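You operate a simulated robot arm through the tools that you are given. There is no shell and no other tool.

You are at the controls of a simulated robot arm. One attempt, no reset.

## Task
Put the 16 mm case from blue drawer 1 on the cabinet top.
Fine: the red key unlocks it; leave the drawer shut, key upright, lock pressed in.

The check looks at the end state, three seconds after you hand in, the way a careful person would. Anything else that was tipped, shoved, dropped, spilled or broken makes it a failure.

## Robot
A 7-joint arm with a two-finger parallel gripper, fixed in place. Base frame: the origin is on the floor under the middle of its stand, x ahead of it, y to its left, z up. Readings come in cm, degrees, newtons and seconds.
With the tool pointing down near the work surface it reaches from about 42 to 90 cm from the base axis. Its first joint turns from -143.0 to 143.0 degrees. Payload 3 kg.
The TCP is the grasp point between the finger pads, 3 cm short of the fingertips. In the tool frame z runs along the fingers and y along their closing line. Largest opening 9.4 cm; finger width 2.8, thickness 1; the body of the gripper, 5 by 9.6 cm, starts 5.5 cm behind the TCP.
Orientation is that of the tool frame in the base frame, as [roll, pitch, yaw] about the fixed x, y, z axes, in that order (R = Rz(yaw) Ry(pitch) Rx(roll)). With the fingers straight down and closing along the base's y, the tool's x points along the base's -x, its y along +y and its z along -z.

## Interface
- The arm moves only by the tool apply_moves. Its argument "moves" is a list of rows, each a list of 3 entries, a list of its own where there are three numbers: the shift along the tool's x, y, z in cm, then the turn, a rotation vector about the tool's x, y, z in degrees, then the closure in counts, from 0 (fully open) to 255 (shut). In form: [[[tx, ty, tz], [wx, wy, wz], gripper], ...]. A call has 1 to 20 rows; each row shifts and turns the commanded pose from where the row before left it, along the tool's axes as they then stand. A row lasts 0.2 s, in which the tool goes at most 5 cm and 8.6 degrees; a call with a longer step from one row to the next is refused whole, and so is a gripper value outside its range. Where a pose cannot be reached the arm comes as near as it can. A force on the tool above 90 N (or 10 N above the force at the start of the call, whichever is more), or a blocked arm, ends the call early, and 0.2 s more pass. Each finger travels about 7.2 cm/s and halts on what it meets, pressing with about 34 N; the grip force reading is that of the motor and also rises with nothing between the fingers. The clock runs only during rows and for 0.2 s after the last one: add rows that do not move to give the fingers time. The reply holds the time, the measured pose of the TCP, the force on the tool along the base axes, the opening and the grip force, in the units named above and with some noise, with the torque about the TCP (base axes, N m) and any sound that the robot's microphone picked up.
- Cameras (640 x 400 px; columns grow to the right, rows downward): "scene" is fixed at [22.05, -49.95, 156.08]; the picture's right is [0.94, -0.33, 0.00], its down [-0.17, -0.48, -0.86] and it looks along [0.28, 0.81, -0.51] (base axes); focal length 357 px, centre (320, 200). "wrist" rides on the gripper at [7.6, 1.4, -10.2] in the tool frame; the picture's right is [-0.18, 0.98, 0.00], its down [-0.75, -0.14, -0.64] and it looks along [-0.63, -0.12, 0.77] (tool axes); focal length 243 px, centre (320, 200). There is no depth. A picture from a camera that has moved, and an enlarged one, comes with that camera's place and axes in the base frame and with its lens.
- get_image(camera): a new picture of that camera. The clock stands still meanwhile.
- inspect(camera, box): a new picture of the part [left, top, right, bottom] of that camera's present view, enlarged. The clock stands still meanwhile.
- close_job(): hands the job in; it is judged then, once.

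Nothing tells you positions but the pictures and the camera data. Unless the task says otherwise, let go and move clear before handing in.

The tools are called after "Emit:" as name(argument=value, ...) on one line, values as JSON. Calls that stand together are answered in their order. apply_moves: Moves the arm, as the interface text tells. Its arguments: {"type":"object","properties":{"moves":{"type":"array"}},"required":["moves"]} The other tools are called the same way: get_image (camera) takes a picture; inspect (camera, box) takes an enlarged picture of a part of a camera's view; close_job () hands the job in.

At the start:

```text
time_s: 0.0
position: [36.2, 41.19, 127.18]
orientation: [179.9, 0.0, 179.9]
force: [-0.6, -0.4, -0.4]
torque: [0.0, -0.02, 0.01]
grip_width: 9.41
grasp_force: 0.1
```

scene: 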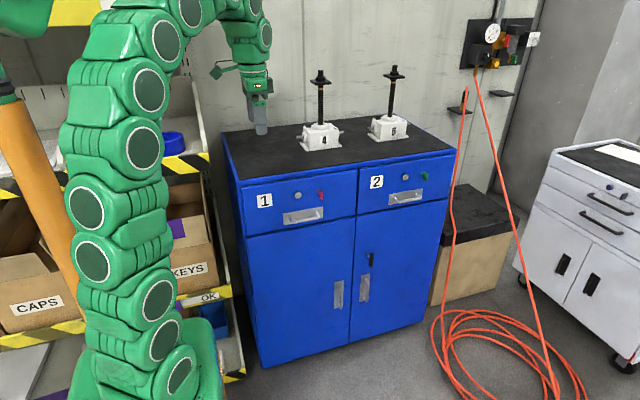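
wrist: 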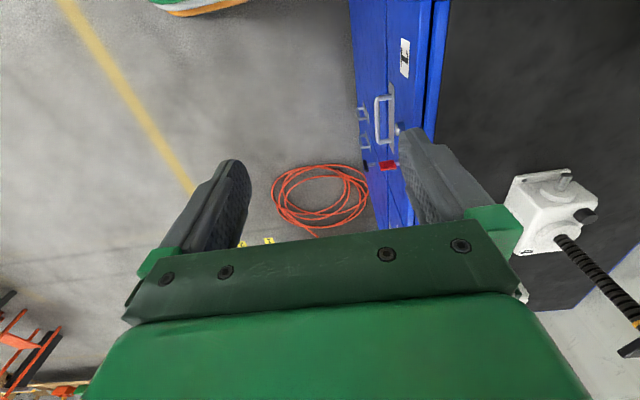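

I see a blue cabinet with two drawers (1 left, 2 right), each with a lock cylinder, a key and a handle. I'll look closer at drawer 1 and the cabinet top before moving.

Emit:
inspect(camera="scene", box=[220, 150, 380, 250])

Emit:
inspect(camera="scene", box=[340, 150, 460, 225])

Emit:
inspect(camera="scene", box=[200, 60, 460, 222])

Emit:
inspect(camera="wrist", box=[320, 0, 480, 250])

```text
4.00 times, centred on (300, 200) of scene
camera zoom: at [22.05, -49.95, 156.08], right [0.94, -0.33, 0.0], down [-0.17, -0.48, -0.86], along [0.28, 0.81, -0.51], focal length 1429 px, centre (400, 200)
```

zoom: 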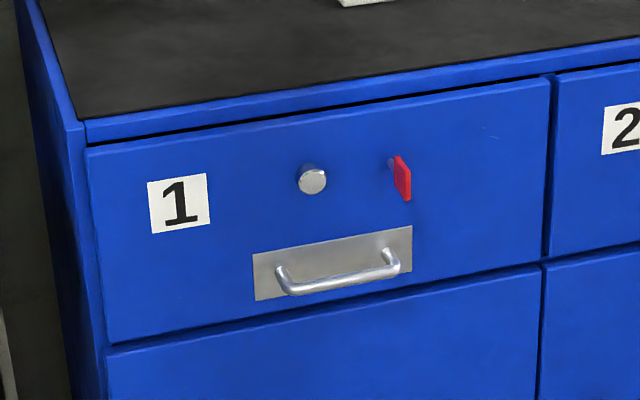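

```text
5.33 times, centred on (400, 188) of scene
camera zoom: at [22.05, -49.95, 156.08], right [0.94, -0.33, 0.0], down [-0.17, -0.48, -0.86], along [0.28, 0.81, -0.51], focal length 1905 px, centre (-107, 267)
```

zoom: 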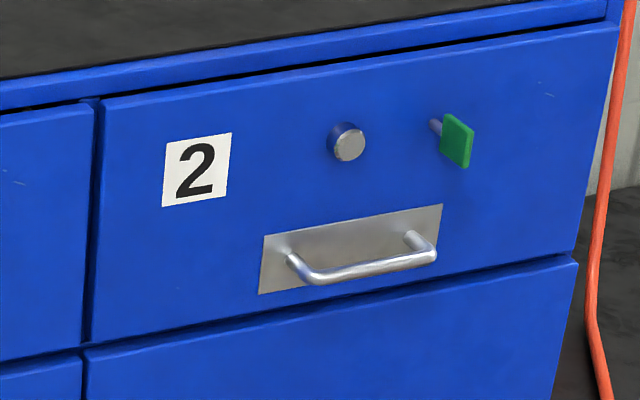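

```text
2.46 times, centred on (330, 141) of scene
camera zoom: at [22.05, -49.95, 156.08], right [0.94, -0.33, 0.0], down [-0.17, -0.48, -0.86], along [0.28, 0.81, -0.51], focal length 879 px, centre (295, 345)
```

zoom: 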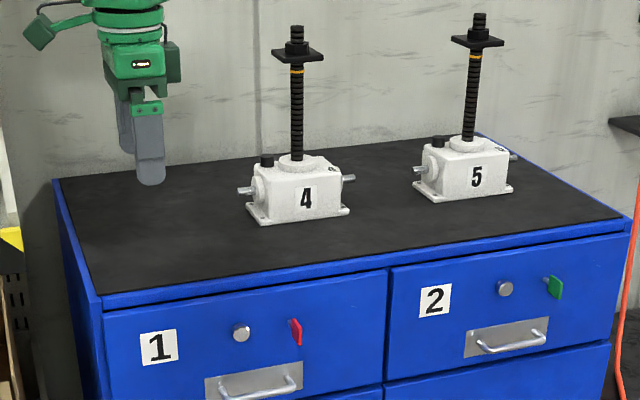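

```text
1.60 times, centred on (400, 125) of wrist
camera zoom: at [28.62, 42.74, 137.3], right [0.18, 0.98, 0.0], down [0.75, -0.14, 0.64], along [0.63, -0.12, -0.77], focal length 388 px, centre (192, 320)
```

zoom: 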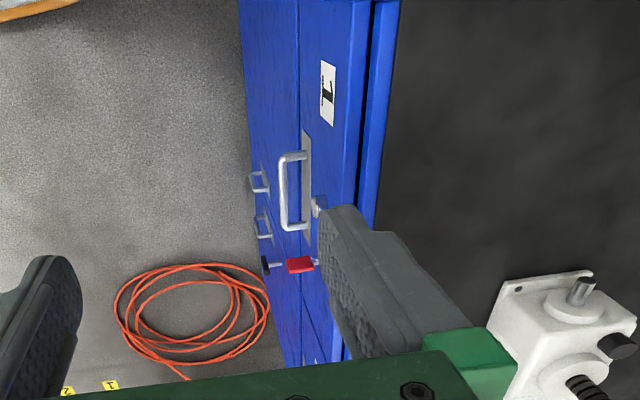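

The cabinet front looks axis-aligned and faces -y at about y≈53, with its top at about z≈102. The red key head is near (57.7, 51.4, 94). I'll back away from the cabinet first, then turn the tool so it can face the drawer and the wrist camera can look at it.

Emit:
apply_moves(moves=[[[-2.8, -3.2, 0], [0, 0, 0], 0], [[-2.8, -3.2, 0], [0, 0, 0], 0], [[-2.8, -3.2, 0], [0, 0, 0], 0], [[-2.8, -3.2, 0], [0, 0, 0], 0], [[-2.8, -3.2, 0], [0, 0, 0], 0], [[0, 0, 0], [0, 0, 8.18], 0], [[0, 0, 0], [0, 0, 8.18], 0], [[0, 0, 0], [0, 0, 8.18], 0], [[0, 0, 0], [0, 0, 8.18], 0], [[0, 0, 0], [0, 0, 8.18], 0], [[0, 0, 0], [0, 0, 8.18], 0], [[0, 0, 0], [0, 0, 8.18], 0], [[0, 0, 0], [0, 0, 8.18], 0], [[0, 0, 0], [0, 0, 8.18], 0], [[0, 0, 0], [0, 0, 8.18], 0], [[0, 0, 0], [0, 0, 8.2], 0]])

```text
time_s: 3.4
position: [50.33, 25.27, 127.27]
orientation: [179.9, 0.0, 89.9]
force: [-0.2, -0.3, 0.5]
torque: [0.03, 0.0, -0.03]
grip_width: 9.43
grasp_force: 0.2
```

The arm is clear at (50, 25, 127) with the tool turned as planned. Next I pitch the tool so the fingers point at the drawer, with the camera above them.

Emit:
apply_moves(moves=[[[0, 0, 0], [0, 8.18, 0], 0], [[0, 0, 0], [0, 8.18, 0], 0], [[0, 0, 0], [0, 8.18, 0], 0], [[0, 0, 0], [0, 8.18, 0], 0], [[0, 0, 0], [0, 8.18, 0], 0], [[0, 0, 0], [0, 8.18, 0], 0], [[0, 0, 0], [0, 8.18, 0], 0], [[0, 0, 0], [0, 8.18, 0], 0], [[0, 0, 0], [0, 8.18, 0], 0], [[0, 0, 0], [0, 8.18, 0], 0], [[0, 0, 0], [0, 8.2, 0], 0]])

Emit:
get_image(camera="wrist")

Emit:
get_image(camera="scene")

```text
time_s: 5.8
position: [50.36, 25.28, 127.23]
orientation: [28.1, -90.0, -118.3]
force: [0.3, -0.4, 0.3]
torque: [0.01, -0.01, 0.01]
grip_width: 9.41
grasp_force: 0.1
```

```text
taken
camera wrist: at [51.65, 15.03, 134.68], right [0.98, 0.0, -0.18], down [-0.14, -0.64, -0.75], along [-0.12, 0.77, -0.63], focal length 243 px, centre (320, 200)
```

wrist: 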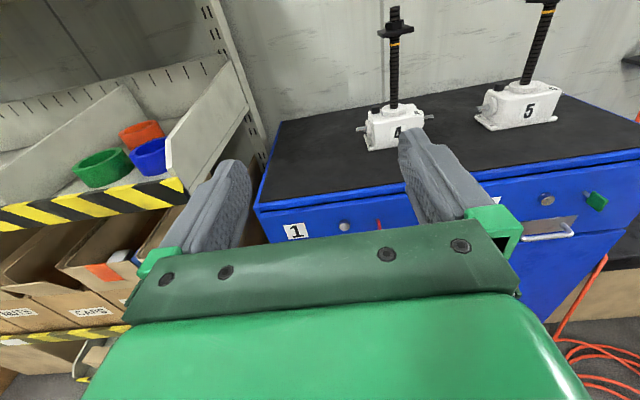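

```text
taken
```

scene: 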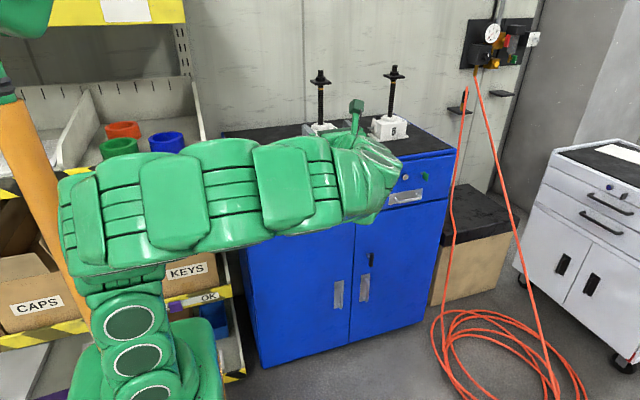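

The tool now points at the cabinet. I'll lower it in front of drawer 1 to get a clear look at the key, knob and handle.

Emit:
apply_moves(moves=[[[-4.4, 0, 0], [0, 0, 0], 0], [[-4.4, 0, 0], [0, 0, 0], 0], [[-4.4, 0, 0], [0, 0, 0], 0], [[-4.4, 0, 0], [0, 0, 0], 0], [[-4.4, 0, 0], [0, 0, 0], 0]])

Emit:
get_image(camera="wrist")

Emit:
inspect(camera="wrist", box=[240, 80, 480, 230])

```text
time_s: 7.0
position: [50.28, 25.24, 105.07]
orientation: [-73.6, -90.0, -16.6]
force: [0.0, 0.4, 0.3]
torque: [0.01, 0.01, -0.04]
grip_width: 9.38
grasp_force: 0.1
```

```text
taken
camera wrist: at [51.62, 15.01, 112.55], right [0.98, 0.0, -0.18], down [-0.14, -0.64, -0.75], along [-0.12, 0.77, -0.63], focal length 243 px, centre (320, 200)
```

wrist: 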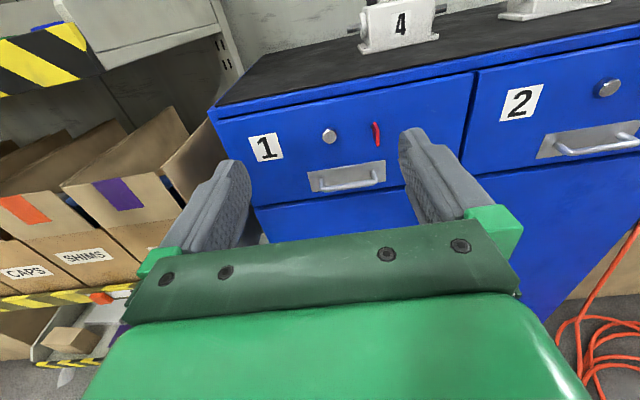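

```text
2.67 times, centred on (360, 155) of wrist
camera zoom: at [51.62, 15.01, 112.55], right [0.98, 0.0, -0.18], down [-0.14, -0.64, -0.75], along [-0.12, 0.77, -0.63], focal length 647 px, centre (213, 320)
```

zoom: 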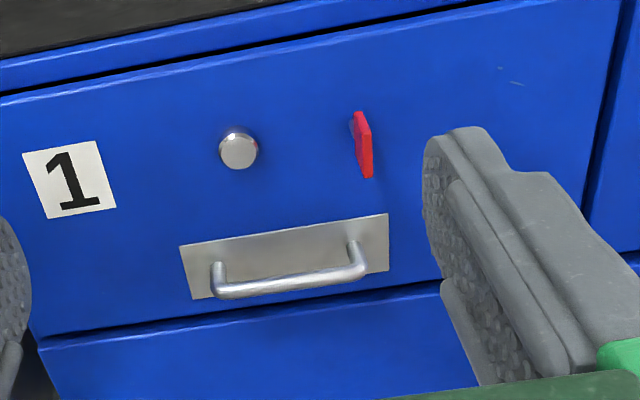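

I put the drawer front at y≈53.7, the knob at about (49.9, 52.3, 95.1), the key at about (57, 49.5, 95.5), and the handle bar at x 46.6–56.6, y≈51, z≈85.4. I'll zoom in on the key, then shift sideways for a second view to triangulate it better.

Emit:
inspect(camera="wrist", box=[310, 110, 390, 160])

Emit:
apply_moves(moves=[[[-1.0, 4, 1], [0, 0, 0], 0], [[-1.0, 4, 1], [0, 0, 0], 0], [[-1.0, 4, 1], [0, 0, 0], 0]])

Emit:
get_image(camera="wrist")

Emit:
inspect(camera="wrist", box=[180, 60, 420, 210])

```text
8.00 times, centred on (350, 135) of wrist
camera zoom: at [51.62, 15.01, 112.55], right [0.98, 0.0, -0.18], down [-0.14, -0.64, -0.75], along [-0.12, 0.77, -0.63], focal length 1941 px, centre (80, 720)
```

zoom: 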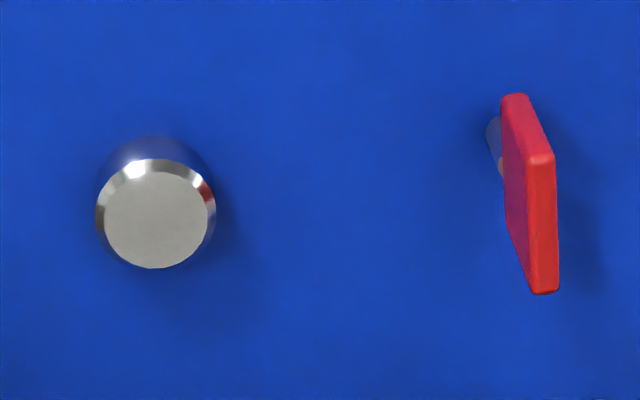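

```text
time_s: 7.8
position: [62.21, 28.32, 102.16]
orientation: [-125.1, -90.0, 35.2]
force: [-0.3, -0.2, 0.0]
torque: [-0.01, -0.03, -0.03]
grip_width: 9.36
grasp_force: 0.0
```

```text
taken
camera wrist: at [63.62, 18.15, 109.68], right [0.98, 0.0, -0.18], down [-0.14, -0.64, -0.75], along [-0.12, 0.77, -0.63], focal length 243 px, centre (320, 200)
```

wrist: 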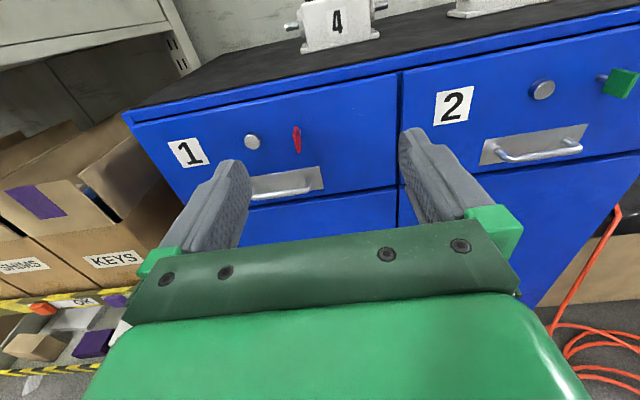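

```text
2.67 times, centred on (300, 135) of wrist
camera zoom: at [63.62, 18.15, 109.68], right [0.98, 0.0, -0.18], down [-0.14, -0.64, -0.75], along [-0.12, 0.77, -0.63], focal length 647 px, centre (373, 373)
```

zoom: 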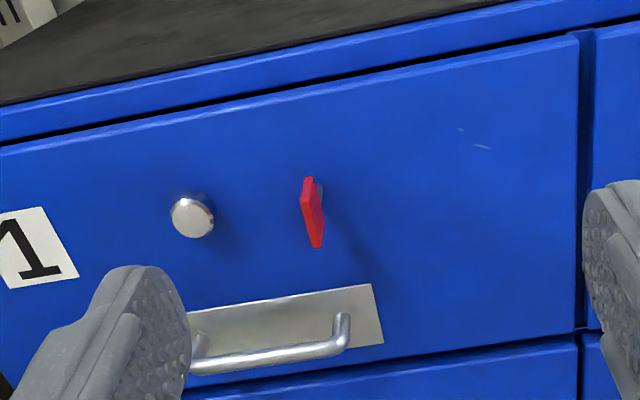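

I'm at (62.2, 28.3, 102.2) now, and the key shows edge-on from its right side. I'll take the same tight zooms from here to get the head's exact position.

Emit:
inspect(camera="wrist", box=[240, 115, 320, 165])

Emit:
inspect(camera="wrist", box=[240, 150, 336, 210])

Emit:
inspect(camera="wrist", box=[520, 60, 640, 135])

```text
8.00 times, centred on (280, 140) of wrist
camera zoom: at [63.62, 18.15, 109.68], right [0.98, 0.0, -0.18], down [-0.14, -0.64, -0.75], along [-0.12, 0.77, -0.63], focal length 1941 px, centre (640, 680)
```

zoom: 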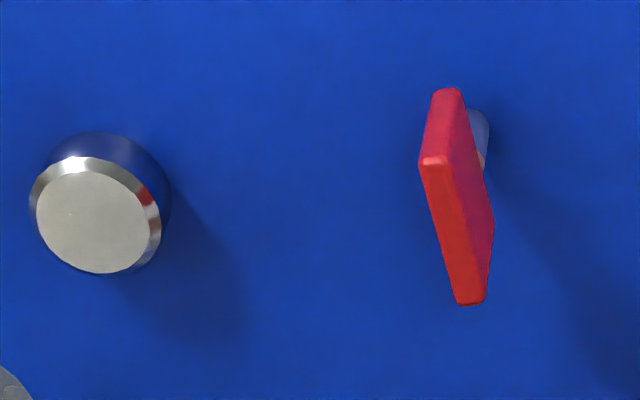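

```text
6.67 times, centred on (288, 180) of wrist
camera zoom: at [63.62, 18.15, 109.68], right [0.98, 0.0, -0.18], down [-0.14, -0.64, -0.75], along [-0.12, 0.77, -0.63], focal length 1618 px, centre (533, 333)
```

zoom: 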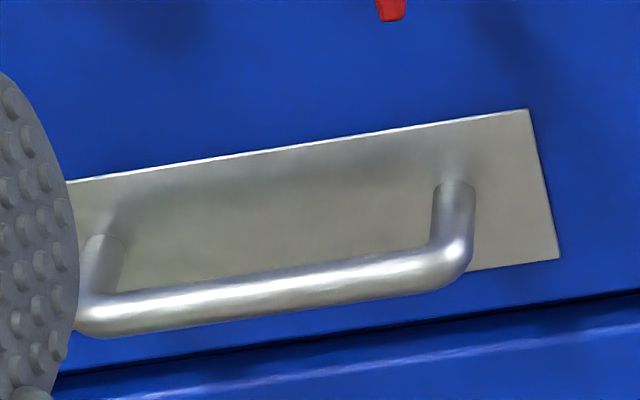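

```text
5.33 times, centred on (580, 98) of wrist
camera zoom: at [63.62, 18.15, 109.68], right [0.98, 0.0, -0.18], down [-0.14, -0.64, -0.75], along [-0.12, 0.77, -0.63], focal length 1294 px, centre (-1067, 747)
```

zoom: 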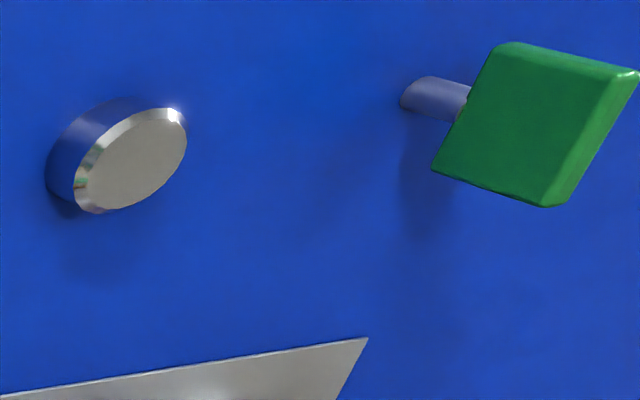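

The triangulated key head spans y 50.0–53.0 and z 92.9–95.8 at x≈57.4, and the shaft axis is at z≈94.35. The knob face is at about (49.9, 53.1, 94.4). I'll move in front of the key with the fingers partly closed so they clear the knob, and check the alignment.

Emit:
apply_moves(moves=[[[-1.953, -1.21, 2.9], [0, 0, 0], 120], [[-1.953, -1.21, 2.9], [0, 0, 0], 120], [[-1.953, -1.21, 2.9], [0, 0, 0], 120], [[-1.953, -1.21, 2.9], [0, 0, 0], 120], [[0, 0, 0], [0, 0, 0], 120]])

Emit:
get_image(camera="wrist")

Emit:
inspect(camera="wrist", box=[220, 60, 460, 210])

```text
time_s: 9.0
position: [57.62, 40.02, 94.33]
orientation: [-45.2, -90.0, -44.8]
force: [-0.4, 1.0, 0.2]
torque: [0.0, 0.01, 0.02]
grip_width: 4.96
grasp_force: 0.0
```

```text
taken
camera wrist: at [58.83, 29.71, 101.77], right [0.98, 0.0, -0.18], down [-0.14, -0.64, -0.75], along [-0.12, 0.77, -0.63], focal length 243 px, centre (320, 200)
```

wrist: 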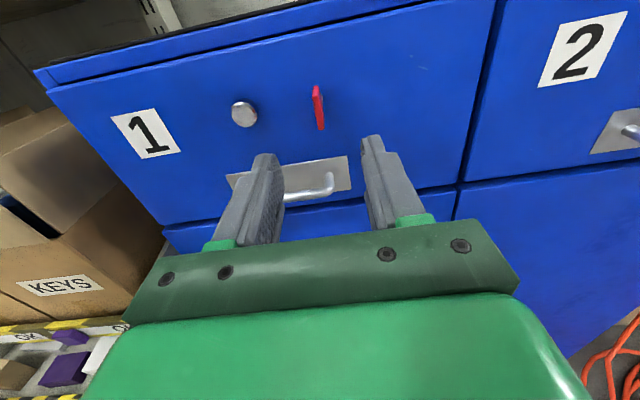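

```text
2.67 times, centred on (340, 135) of wrist
camera zoom: at [58.83, 29.71, 101.77], right [0.98, 0.0, -0.18], down [-0.14, -0.64, -0.75], along [-0.12, 0.77, -0.63], focal length 647 px, centre (267, 373)
```

zoom: 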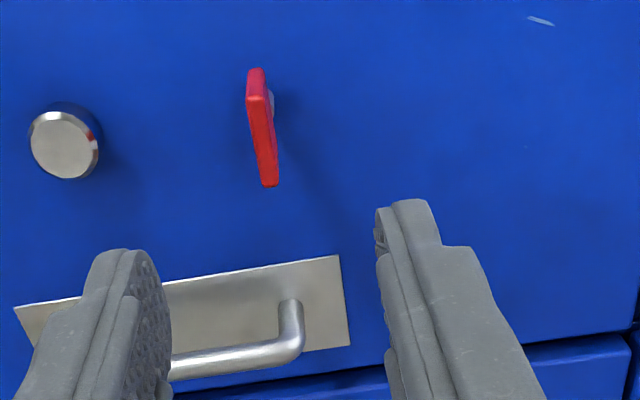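

The key sits centred between the fingers, within about 0.2 cm. I'll advance so the pads overlap the head and stop about 1.5 cm short of the drawer face, then close gently.

Emit:
apply_moves(moves=[[[0, -0.05, 3.1], [0, 0, 0], 120], [[0, -0.05, 3.1], [0, 0, 0], 120], [[0, -0.05, 1.6], [0, 0, 0], 120], [[0, 0, 1.5], [0, 0, 0], 120], [[0, 0, 0], [0, 0, 0], 120]])

Emit:
get_image(camera="wrist")

Emit:
inspect(camera="wrist", box=[220, 60, 460, 210])

```text
time_s: 10.2
position: [57.31, 49.11, 94.36]
orientation: [10.8, -89.9, -100.9]
force: [-0.1, 0.1, 0.2]
torque: [0.01, 0.02, -0.01]
grip_width: 4.97
grasp_force: 0.1
```

```text
taken
camera wrist: at [58.65, 38.93, 101.87], right [0.98, 0.0, -0.18], down [-0.14, -0.64, -0.75], along [-0.12, 0.77, -0.63], focal length 243 px, centre (320, 200)
```

wrist: 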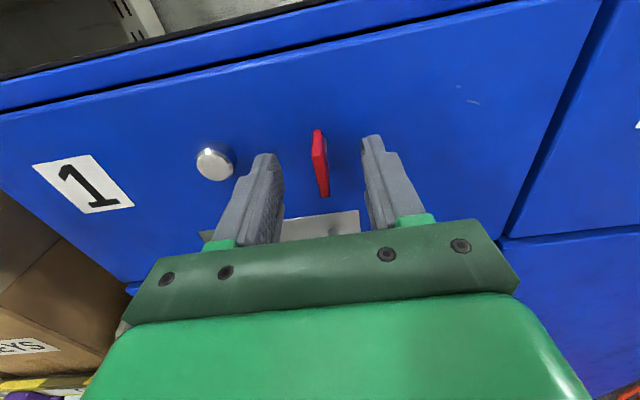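

```text
2.67 times, centred on (340, 135) of wrist
camera zoom: at [58.65, 38.93, 101.87], right [0.98, 0.0, -0.18], down [-0.14, -0.64, -0.75], along [-0.12, 0.77, -0.63], focal length 647 px, centre (267, 373)
```

zoom: 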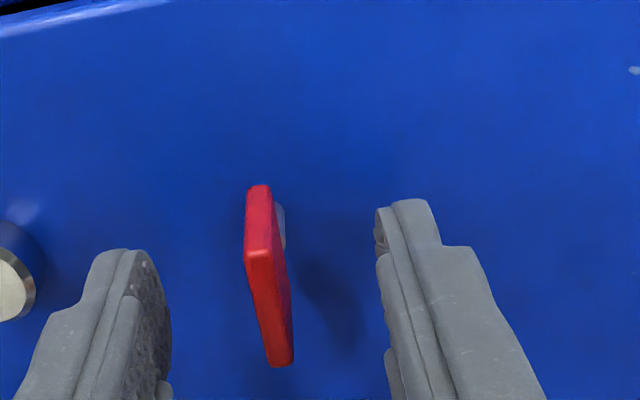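

The key is centred between the pads. Closing the gripper on it now.

Emit:
apply_moves(moves=[[[0, 0, 0], [0, 0, 0], 180], [[0, 0, 0], [0, 0, 0], 220], [[0, 0, 0], [0, 0, 0], 255], [[0, 0, 0], [0, 0, 0], 255], [[0, 0, 0], [0, 0, 0], 255]])

Emit:
inspect(camera="wrist", box=[220, 60, 460, 210])

```text
time_s: 11.4
position: [57.4, 49.03, 94.4]
orientation: [-144.8, -90.0, 54.7]
force: [19.0, -2.9, 1.5]
torque: [-0.4, -0.01, 0.02]
grip_width: 0.55
grasp_force: 40.2
```

```text
2.67 times, centred on (340, 135) of wrist
camera zoom: at [58.73, 38.87, 101.87], right [0.98, 0.0, -0.18], down [-0.14, -0.64, -0.75], along [-0.12, 0.77, -0.63], focal length 647 px, centre (267, 373)
```

zoom: 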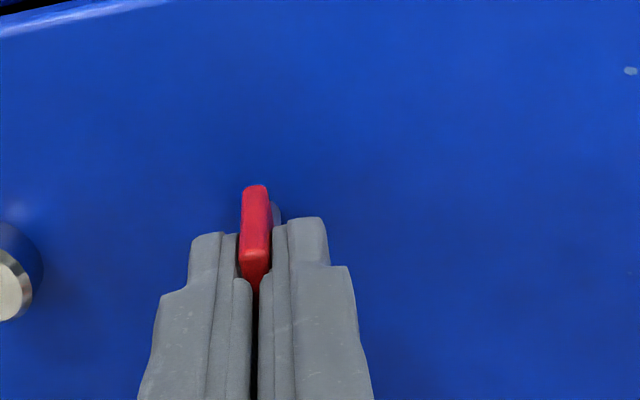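

The key is gripped at 0.55 cm width, with about 19 N of side load from a small centring error. I'll null that before turning.

Emit:
apply_moves(moves=[[[0, 0.08, 0], [0, 0, 0], 255], [[0, 0, 0], [0, 0, 0], 255]])

```text
time_s: 12.0
position: [57.37, 49.12, 94.42]
orientation: [-131.4, -90.0, 41.2]
force: [11.5, -1.1, 0.2]
torque: [-0.12, 0.05, -0.18]
grip_width: 0.58
grasp_force: 39.9
```

Side load dropped to 11.5 N after a 0.08 cm shift, so about 0.12 cm more should clear it.

Emit:
apply_moves(moves=[[[0, 0.12, 0], [0, 0, 0], 255], [[0, 0, 0], [0, 0, 0], 255]])

```text
time_s: 12.6
position: [57.38, 49.1, 94.36]
orientation: [1.9, -90.0, -91.8]
force: [-16.5, -22.2, -0.5]
torque: [0.24, -0.02, 0.04]
grip_width: 0.58
grasp_force: 39.6
```

Emit:
apply_moves(moves=[[[0, -0.05, 0], [0, 0, 0], 255], [[0, 0, 0], [0, 0, 0], 255]])

```text
time_s: 13.2
position: [57.41, 49.18, 94.34]
orientation: [172.3, -89.9, 97.7]
force: [-15.8, -16.2, -2.2]
torque: [0.19, -0.03, 0.25]
grip_width: 0.6
grasp_force: 40.1
```

The load swings with the sideways shift and there is now some push along -y as well. I'll back off slightly in both directions to relax the grip.

Emit:
apply_moves(moves=[[[0, -0.05, -0.08], [0, 0, 0], 255], [[0, 0, 0], [0, 0, 0], 255]])

```text
time_s: 13.8
position: [57.38, 49.05, 94.35]
orientation: [-171.8, -90.0, 81.6]
force: [-2.6, 2.0, -3.3]
torque: [0.07, 0.01, 0.13]
grip_width: 0.56
grasp_force: 39.5
```

Forces are near zero now. I'll try a small clockwise turn, about the tool axis pointing into the drawer, and watch the torque about y.

Emit:
apply_moves(moves=[[[0, 0, 0], [0, 0, 4], 255], [[0, 0, 0], [0, 0, 4], 255], [[0, 0, 0], [0, 0, 0], 255]])

Emit:
inspect(camera="wrist", box=[180, 40, 460, 215])

```text
time_s: 14.6
position: [57.41, 49.19, 94.4]
orientation: [-90.0, -82.0, 0.1]
force: [-8.7, -0.3, 1.8]
torque: [-0.86, 0.02, 0.18]
grip_width: 0.6
grasp_force: 39.8
```

```text
2.29 times, centred on (320, 128) of wrist
camera zoom: at [59.79, 38.86, 101.6], right [0.95, 0.0, -0.32], down [-0.24, -0.64, -0.73], along [-0.21, 0.77, -0.61], focal length 555 px, centre (320, 366)
```

zoom: 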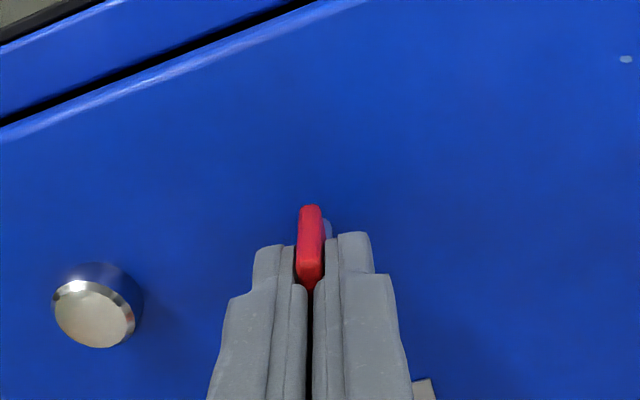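

The key follows with almost no torque about y, so clockwise is free. I'll continue in steps and watch for resistance.

Emit:
apply_moves(moves=[[[0, 0, 0], [0, 0, 6], 255], [[0, 0, 0], [0, 0, 6], 255], [[0, 0, 0], [0, 0, 6], 255], [[0, 0, 0], [0, 0, 6], 255], [[0, 0, 0], [0, 0, 0], 255]])

```text
time_s: 15.8
position: [57.43, 49.14, 94.34]
orientation: [-90.0, -58.0, 0.0]
force: [-20.8, -1.2, -2.6]
torque: [-0.77, -0.02, 0.61]
grip_width: 0.58
grasp_force: 40.6
```

Turned 32° with no twist resistance, though a lateral load of about 21 N has built up from a slight axis offset. I'll correct that and keep turning.

Emit:
apply_moves(moves=[[[-0.05, -0.08, 0], [0, 0, 0], 255], [[0, 0, 0], [0, 0, 6], 255], [[0, 0, 0], [0, 0, 6], 255], [[0, 0, 0], [0, 0, 6], 255], [[0, 0, 0], [0, 0, 0], 255]])

```text
time_s: 17.0
position: [57.24, 49.1, 94.37]
orientation: [-90.1, -39.9, 0.0]
force: [-20.2, 0.9, 5.2]
torque: [0.05, -0.04, 0.18]
grip_width: 0.6
grasp_force: 39.6
```

Emit:
apply_moves(moves=[[[-0.073, -0.1, 0], [0, 0, 0], 255], [[0, 0, 0], [0, 0, 5], 255], [[0, 0, 0], [0, 0, 5], 255], [[0, 0, 0], [0, 0, 0], 255]])

Emit:
get_image(camera="wrist")

Emit:
get_image(camera="scene")

```text
time_s: 18.0
position: [57.24, 49.04, 94.34]
orientation: [-89.9, -30.1, 0.0]
force: [-0.8, -2.2, 2.9]
torque: [0.04, 0.02, 0.42]
grip_width: 0.57
grasp_force: 40.4
```

```text
taken
camera wrist: at [64.5, 38.82, 96.89], right [0.33, 0.0, -0.94], down [-0.72, -0.64, -0.25], along [-0.6, 0.77, -0.21], focal length 243 px, centre (320, 200)
```

wrist: 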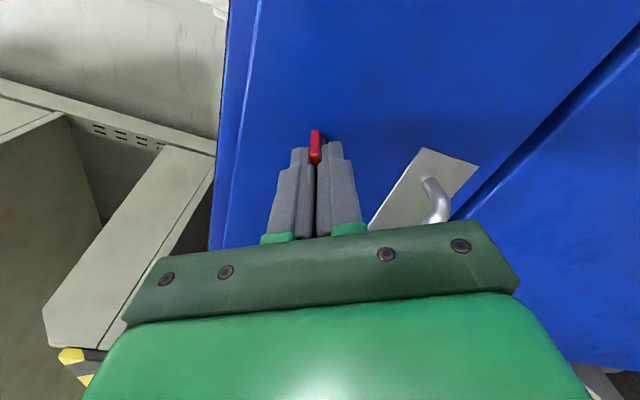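

```text
taken
```

scene: 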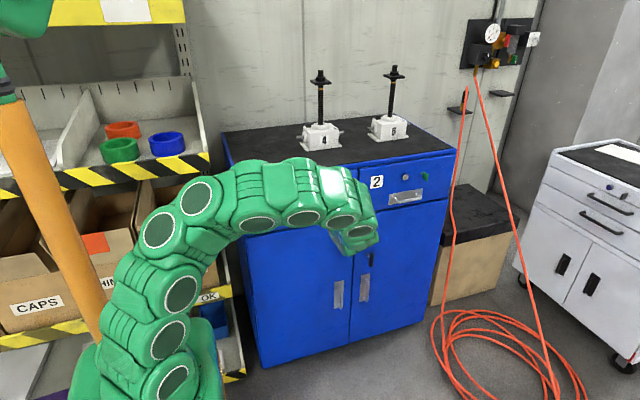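

At 60° the forces are balanced and there has been no sound yet. Continuing to 90°.

Emit:
apply_moves(moves=[[[0, 0, 0], [0, 0, 5], 255], [[0, 0, 0], [0, 0, 5], 255], [[0, 0, 0], [0, 0, 5], 255], [[0, 0, 0], [0, 0, 0], 255]])

```text
time_s: 19.0
position: [57.31, 49.0, 94.41]
orientation: [-89.9, -15.0, 0.0]
force: [11.1, 1.9, 15.9]
torque: [0.07, -0.04, -0.02]
grip_width: 0.59
grasp_force: 40.2
```

Emit:
apply_moves(moves=[[[0.069, -0.064, 0], [0, 0, 0], 255], [[0, 0, 0], [0, 0, 5], 255], [[0, 0, 0], [0, 0, 5], 255], [[0, 0, 0], [0, 0, 5], 255], [[0, 0, 0], [0, 0, 0], 255]])

Emit:
get_image(camera="wrist")

```text
time_s: 20.2
position: [57.27, 49.04, 94.59]
orientation: [-90.0, -0.1, 0.0]
force: [7.0, -0.6, 13.6]
torque: [0.17, -0.06, 0.59]
grip_width: 0.6
grasp_force: 40.1
```

```text
taken
camera wrist: at [64.8, 38.86, 92.95], right [-0.18, 0.0, -0.98], down [-0.75, -0.64, 0.14], along [-0.63, 0.77, 0.12], focal length 243 px, centre (320, 200)
```

wrist: 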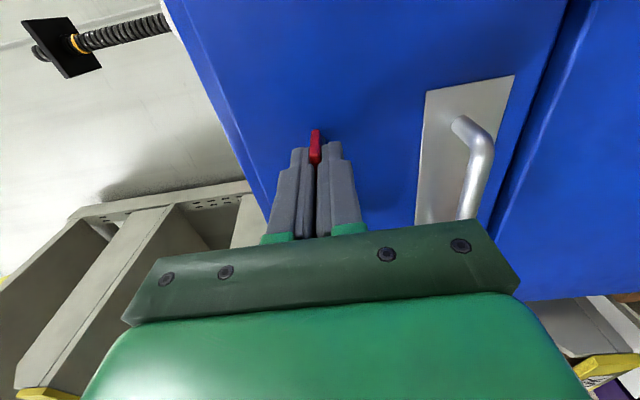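

The key is at 90° with no stop and no sound. I'll see whether the lock knob has popped out in the scene view, and test a few more degrees for a stop.

Emit:
inspect(camera="scene", box=[230, 150, 390, 250])

Emit:
apply_moves(moves=[[[0.05, -0.08, 0], [0, 0, 0], 255], [[0, 0, 0], [0, 0, 4], 255], [[0, 0, 0], [0, 0, 0], 255]])

```text
4.00 times, centred on (310, 200) of scene
camera zoom: at [22.05, -49.95, 156.08], right [0.94, -0.33, 0.0], down [-0.17, -0.48, -0.86], along [0.28, 0.81, -0.51], focal length 1429 px, centre (360, 200)
```

zoom: 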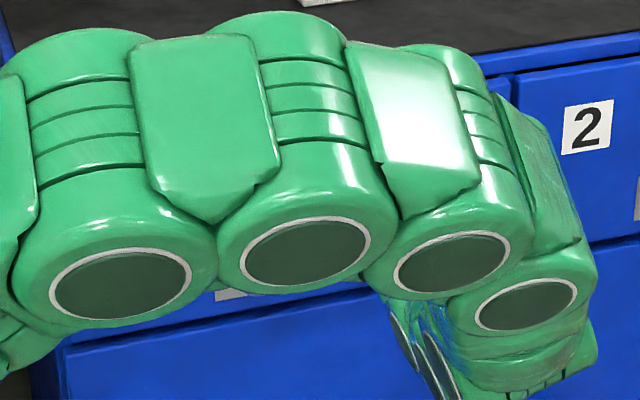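

```text
time_s: 21.0
position: [57.19, 49.17, 94.33]
orientation: [-90.0, 4.0, 0.0]
force: [0.1, -0.7, 7.4]
torque: [0.15, -1.12, 0.54]
grip_width: 0.72
grasp_force: 41.0
```

The torque jumped to -1.1 N·m just past 90°, so that is the key's stop. I'll go back to 90°, release, retreat and look at the knob.

Emit:
apply_moves(moves=[[[0, 0, 0], [0, 0, -4], 255], [[0, 0, 0], [0, 0, 0], 255], [[0, 0, 0], [0, 0, 0], 200], [[0, 0, 0], [0, 0, 0], 150], [[0, 0, 0], [0, 0, 0], 150], [[0, 0, -3], [0, 0, 0], 150], [[0, 0, -4], [0, 0, 0], 150], [[0, 0, -4], [0, 0, 0], 150]])

Emit:
get_image(camera="wrist")

```text
time_s: 22.8
position: [57.19, 37.98, 94.34]
orientation: [-90.0, 0.1, 0.1]
force: [0.7, 0.2, 0.4]
torque: [0.02, 0.03, 0.02]
grip_width: 3.86
grasp_force: 0.1
```

```text
taken
camera wrist: at [64.75, 27.85, 92.96], right [-0.19, 0.0, -0.98], down [-0.75, -0.64, 0.14], along [-0.63, 0.77, 0.12], focal length 243 px, centre (320, 200)
```

wrist: 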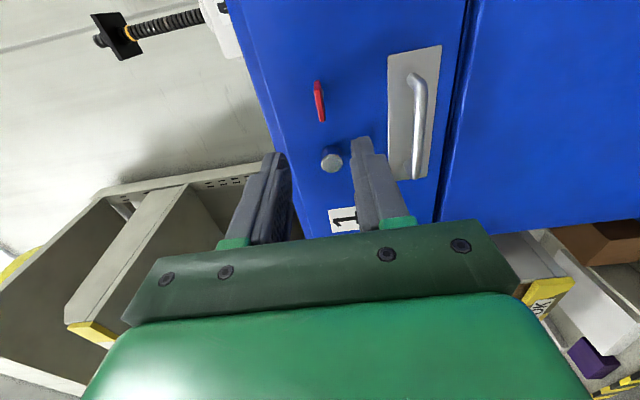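

Emit:
inspect(camera="wrist", box=[280, 65, 400, 205])

Emit:
inspect(camera="wrist", box=[300, 125, 380, 175])

```text
2.86 times, centred on (340, 135) of wrist
camera zoom: at [64.75, 27.85, 92.96], right [-0.19, 0.0, -0.98], down [-0.75, -0.64, 0.14], along [-0.63, 0.77, 0.12], focal length 693 px, centre (263, 386)
```

zoom: 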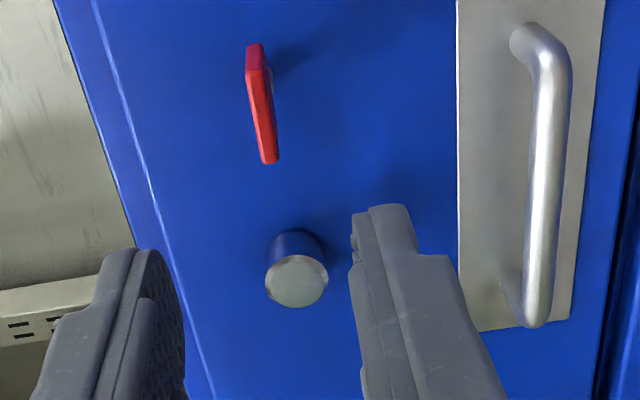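

```text
8.00 times, centred on (340, 150) of wrist
camera zoom: at [64.75, 27.85, 92.96], right [-0.19, 0.0, -0.98], down [-0.75, -0.64, 0.14], along [-0.63, 0.77, 0.12], focal length 1941 px, centre (160, 600)
```

zoom: 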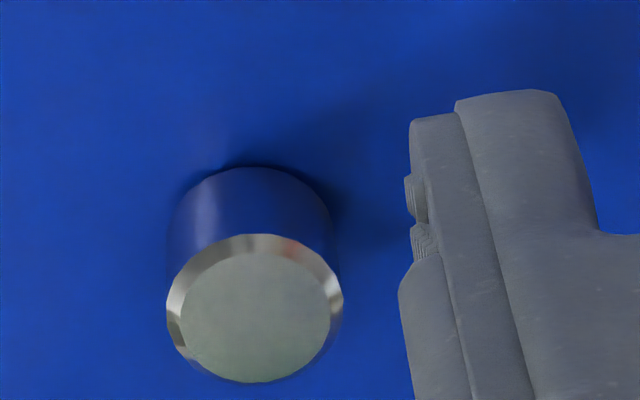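

The knob now protrudes about 1.1 cm more than before and the key stays horizontal, so the drawer should be unlocked. The handle bar works out at about y≈51.6, z≈84.8, centred on x≈51.8. The gripper already closes vertically, so I'll line up with the bar.

Emit:
apply_moves(moves=[[[-1.8, 3.2, 0.2], [0, 0, 0], 150], [[-1.8, 3.2, 0.2], [0, 0, 0], 150], [[-1.79, 3.19, 0.2], [0, 0, 0], 150], [[0, 0, 0], [0, 0, 0], 150]])

Emit:
get_image(camera="wrist")

Emit:
inspect(camera="wrist", box=[220, 60, 460, 210])

```text
time_s: 23.8
position: [51.88, 38.68, 84.88]
orientation: [-90.0, 0.0, -0.1]
force: [-0.2, -0.4, -0.7]
torque: [0.0, 0.01, 0.01]
grip_width: 3.87
grasp_force: 0.1
```

```text
taken
camera wrist: at [59.41, 28.37, 83.42], right [-0.18, 0.0, -0.98], down [-0.75, -0.64, 0.14], along [-0.63, 0.77, 0.12], focal length 243 px, centre (320, 200)
```

wrist: 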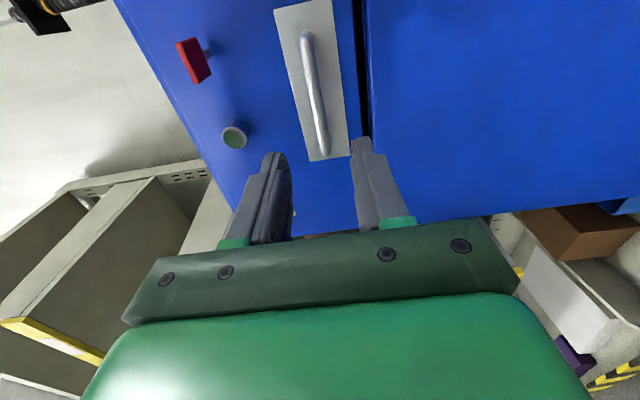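

```text
2.67 times, centred on (340, 135) of wrist
camera zoom: at [59.41, 28.37, 83.42], right [-0.18, 0.0, -0.98], down [-0.75, -0.64, 0.14], along [-0.63, 0.77, 0.12], focal length 647 px, centre (267, 373)
```

zoom: 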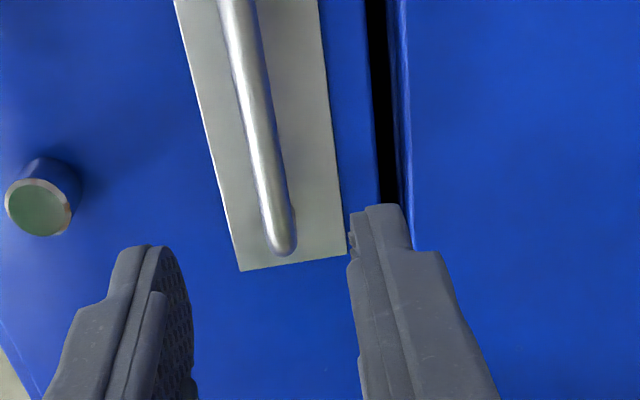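

Refined bar position is y≈51.2, z≈85.1, so I'll shift up 0.2 cm. Then I'll advance until the tips are about 1.3 cm behind the bar's centre, short of the plate, and grip it.

Emit:
apply_moves(moves=[[[0, -0.2, 3], [0, 0, 0], 150], [[0, 0, 3], [0, 0, 0], 150], [[0, 0, 2.6], [0, 0, 0], 150], [[0, 0, 1.6], [0, 0, 0], 150], [[0, 0, 0.8], [0, 0, 0], 150], [[0, 0, 0], [0, 0, 0], 150]])

Emit:
get_image(camera="wrist")

Emit:
inspect(camera="wrist", box=[220, 60, 460, 210])

```text
time_s: 25.2
position: [51.95, 49.7, 85.13]
orientation: [-89.9, 0.0, -0.1]
force: [-0.5, 0.3, 0.5]
torque: [-0.02, 0.0, 0.01]
grip_width: 3.85
grasp_force: 0.1
```

```text
taken
camera wrist: at [59.41, 39.41, 83.59], right [-0.18, 0.0, -0.98], down [-0.75, -0.64, 0.14], along [-0.63, 0.77, 0.12], focal length 243 px, centre (320, 200)
```

wrist: 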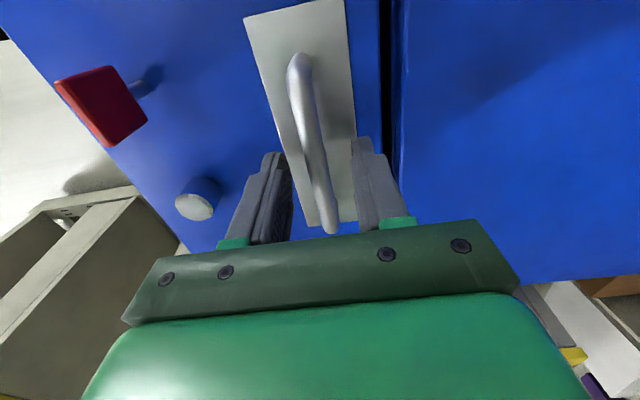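

```text
2.67 times, centred on (340, 135) of wrist
camera zoom: at [59.41, 39.41, 83.59], right [-0.18, 0.0, -0.98], down [-0.75, -0.64, 0.14], along [-0.63, 0.77, 0.12], focal length 647 px, centre (267, 373)
```

zoom: 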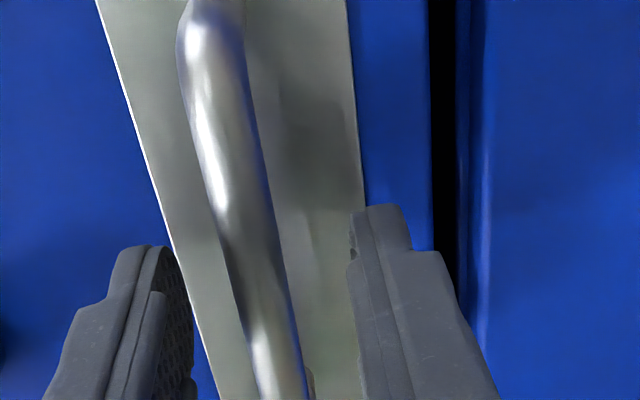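

The bar is between the fingers, so I'll close on it and then start a slow pull.

Emit:
apply_moves(moves=[[[0, 0, 0], [0, 0, 0], 200], [[0, 0, 0], [0, 0, 0], 255], [[0, 0, 0], [0, 0, 0], 255], [[0, 0, 0], [0, 0, 0], 255]])

Emit:
get_image(camera="wrist")

```text
time_s: 26.2
position: [51.89, 49.56, 85.12]
orientation: [-89.8, -0.1, 0.0]
force: [0.9, 0.7, 15.2]
torque: [0.22, 0.05, 0.11]
grip_width: 1.19
grasp_force: 45.5
```

```text
taken
camera wrist: at [59.42, 39.4, 83.65], right [-0.18, 0.0, -0.98], down [-0.75, -0.64, 0.14], along [-0.63, 0.77, 0.12], focal length 243 px, centre (320, 200)
```

wrist: 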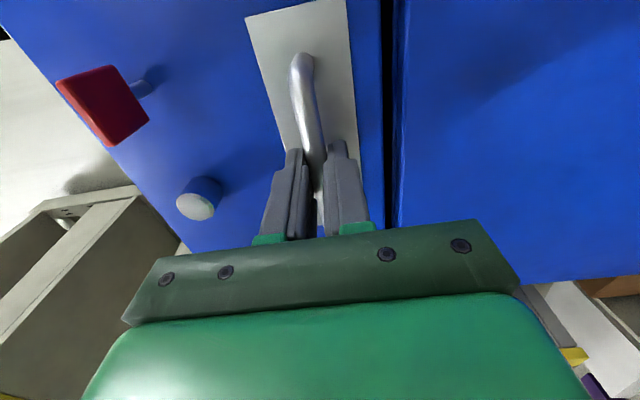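

I have the bar at 1.19 cm width. I'll take out the small vertical load and pull 2 cm slowly as a test.

Emit:
apply_moves(moves=[[[0, -0.08, 0], [0, 0, 0], 255], [[0, 0, -0.5], [0, 0, 0], 255], [[0, 0, -0.5], [0, 0, 0], 255], [[0, 0, -0.5], [0, 0, 0], 255], [[0, 0, -0.5], [0, 0, 0], 255], [[0, 0, 0], [0, 0, 0], 255]])

Emit:
get_image(camera="wrist")

```text
time_s: 27.6
position: [51.99, 47.64, 85.14]
orientation: [-90.0, -0.1, 0.0]
force: [-8.3, 1.6, 12.5]
torque: [0.19, 0.05, 0.04]
grip_width: 1.17
grasp_force: 44.7
```

```text
taken
camera wrist: at [59.43, 37.44, 83.66], right [-0.18, 0.0, -0.98], down [-0.75, -0.64, 0.14], along [-0.63, 0.77, 0.12], focal length 243 px, centre (320, 200)
```

wrist: 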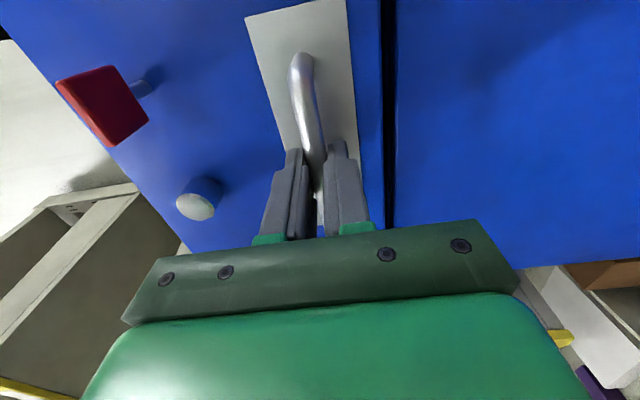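

The drawer came with the gripper with hardly any resistance. I'll keep pulling smoothly at about 4 cm/s so nothing inside gets tipped.

Emit:
apply_moves(moves=[[[0, 0, -0.3], [0, 0, 0], 255], [[0, 0, -0.6], [0, 0, 0], 255], [[0, 0, -0.8], [0, 0, 0], 255], [[0, 0, -0.8], [0, 0, 0], 255], [[0, 0, -0.8], [0, 0, 0], 255], [[0, 0, -0.8], [0, 0, 0], 255], [[0, 0, -0.8], [0, 0, 0], 255], [[0, 0, -0.8], [0, 0, 0], 255], [[0, 0, -0.8], [0, 0, 0], 255], [[0, 0, -0.8], [0, 0, 0], 255], [[0, 0, -0.8], [0, 0, 0], 255], [[0, 0, -0.8], [0, 0, 0], 255], [[0, 0, -0.8], [0, 0, 0], 255], [[0, 0, -0.8], [0, 0, 0], 255], [[0, 0, -0.8], [0, 0, 0], 255], [[0, 0, -0.6], [0, 0, 0], 255], [[0, 0, -0.3], [0, 0, 0], 255], [[0, 0, 0], [0, 0, 0], 255]])

Emit:
get_image(camera="scene")

Emit:
get_image(camera="wrist")

```text
time_s: 31.4
position: [51.83, 35.55, 85.15]
orientation: [-90.1, 0.0, 0.1]
force: [-24.4, -0.5, -21.6]
torque: [-0.36, 0.0, -0.08]
grip_width: 1.18
grasp_force: 45.5
```

```text
taken
```

scene: 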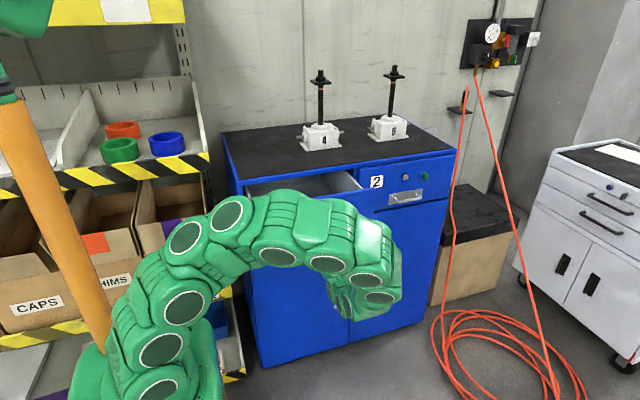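

```text
taken
camera wrist: at [59.43, 25.27, 83.67], right [-0.18, 0.0, -0.98], down [-0.75, -0.64, 0.14], along [-0.63, 0.77, 0.12], focal length 243 px, centre (320, 200)
```

wrist: 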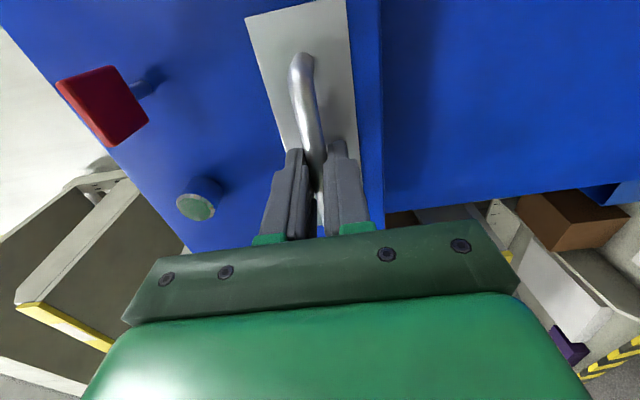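

The drawer is out about 14 cm and runs freely. I'll trim the side load and pull another 10 cm or so.

Emit:
apply_moves(moves=[[[-0.08, 0.08, -0.3], [0, 0, 0], 255], [[-0.04, 0.03, -0.6], [0, 0, 0], 255], [[0, 0, -0.8], [0, 0, 0], 255], [[0, 0, -0.8], [0, 0, 0], 255], [[0, 0, -0.8], [0, 0, 0], 255], [[0, 0, -0.8], [0, 0, 0], 255], [[0, 0, -0.8], [0, 0, 0], 255], [[0, 0, -0.8], [0, 0, 0], 255], [[0, 0, -0.8], [0, 0, 0], 255], [[0, 0, -0.8], [0, 0, 0], 255], [[0, 0, -0.8], [0, 0, 0], 255], [[0, 0, -0.8], [0, 0, 0], 255], [[0, 0, -0.6], [0, 0, 0], 255], [[0, 0, -0.3], [0, 0, 0], 255], [[0, 0, 0], [0, 0, 0], 255]])

Emit:
get_image(camera="scene")

```text
time_s: 34.6
position: [51.86, 25.58, 85.19]
orientation: [-89.9, 0.1, -0.1]
force: [36.6, 0.6, 42.6]
torque: [0.63, 0.09, -0.77]
grip_width: 1.18
grasp_force: 44.5
```

```text
taken
```

scene: 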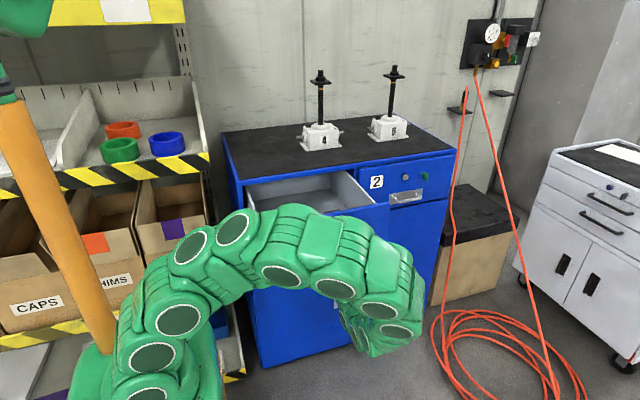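

Forces overshot, so I'll relax them before releasing. The drawer is open about 24 cm. After letting go I'll back off and raise the camera to look inside.

Emit:
apply_moves(moves=[[[0.07, -0.07, 0], [0, 0, 0], 255], [[0, 0, 0], [0, 0, 0], 255]])

```text
time_s: 35.2
position: [51.93, 25.67, 85.24]
orientation: [-90.0, 0.1, 0.0]
force: [26.8, -1.6, 31.6]
torque: [0.49, 0.02, -1.03]
grip_width: 1.16
grasp_force: 45.1
```

Emit:
apply_moves(moves=[[[0.1, -0.1, 0], [0, 0, 0], 255], [[0, 0, 0], [0, 0, 0], 255]])

```text
time_s: 35.8
position: [51.98, 25.7, 85.22]
orientation: [-90.2, -0.1, 0.0]
force: [7.6, -2.2, 9.3]
torque: [0.07, -0.09, -0.28]
grip_width: 1.17
grasp_force: 44.5
```

Balanced. Now I release, back straight off the handle and raise the arm out of the scene camera's view.

Emit:
apply_moves(moves=[[[0, 0, 0], [0, 0, 0], 200], [[0, 0, 0], [0, 0, 0], 150], [[0, 0, 0], [0, 0, 0], 150], [[0, 0, -2], [0, 0, 0], 150], [[0, 0, -3], [0, 0, 0], 150], [[0, 0, -4], [0, 0, 0], 150], [[0, 0, 0], [0, 0, 0], 150]])

Emit:
get_image(camera="wrist")

```text
time_s: 37.4
position: [52.23, 16.52, 85.34]
orientation: [-90.0, 0.1, 0.0]
force: [-0.1, 0.5, 0.5]
torque: [0.03, 0.01, -0.02]
grip_width: 3.87
grasp_force: 0.0
```

```text
taken
camera wrist: at [59.65, 6.41, 83.83], right [-0.18, 0.0, -0.98], down [-0.75, -0.64, 0.14], along [-0.63, 0.77, 0.12], focal length 243 px, centre (320, 200)
```

wrist: 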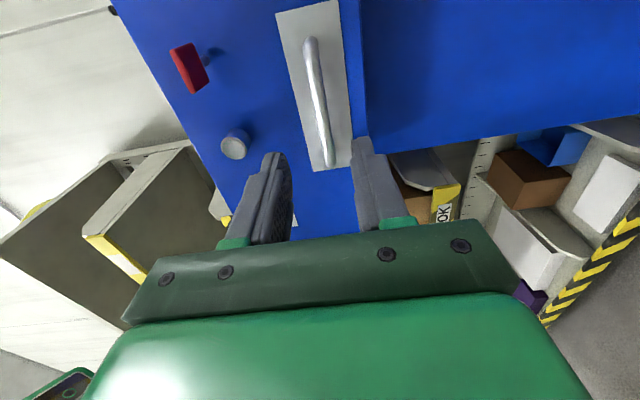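

I'm clear of the handle at y≈16.5. Next I raise the arm to about z=115 and tilt the tool downward, then check both cameras for the drawer contents.

Emit:
apply_moves(moves=[[[0, -4, 0], [0, 0, 0], 150], [[0, -4, 0], [0, 0, 0], 150], [[0, -4, 0], [0, 0, 0], 150], [[0, -4, 0], [0, 0, 0], 150], [[0, -4, 0], [0, 0, 0], 150], [[0, -4, 0], [0, 0, 0], 120], [[0, -4, 0], [0, 0, 0], 60], [[0, -4, 0], [0, 0, 0], 0], [[0, 0, 0], [0, 0, 0], 0]])

Emit:
get_image(camera="scene")

Emit:
get_image(camera="wrist")

```text
time_s: 39.4
position: [52.0, 16.69, 117.27]
orientation: [-90.0, 0.0, 0.0]
force: [0.2, 0.7, 0.3]
torque: [0.01, 0.0, -0.01]
grip_width: 9.41
grasp_force: 0.1
```

```text
taken
```

scene: 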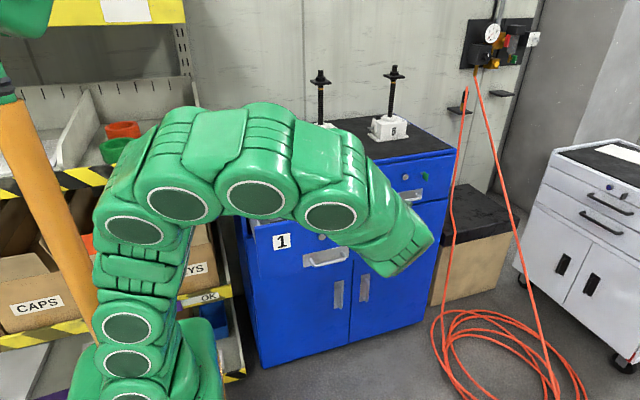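

```text
taken
camera wrist: at [59.55, 6.53, 115.75], right [-0.18, 0.0, -0.98], down [-0.75, -0.64, 0.14], along [-0.63, 0.77, 0.12], focal length 243 px, centre (320, 200)
```

wrist: 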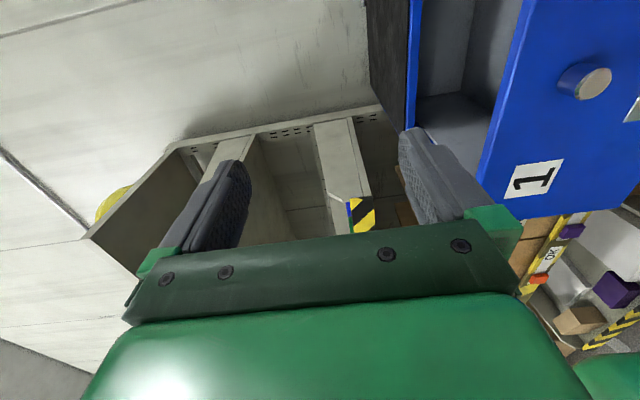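

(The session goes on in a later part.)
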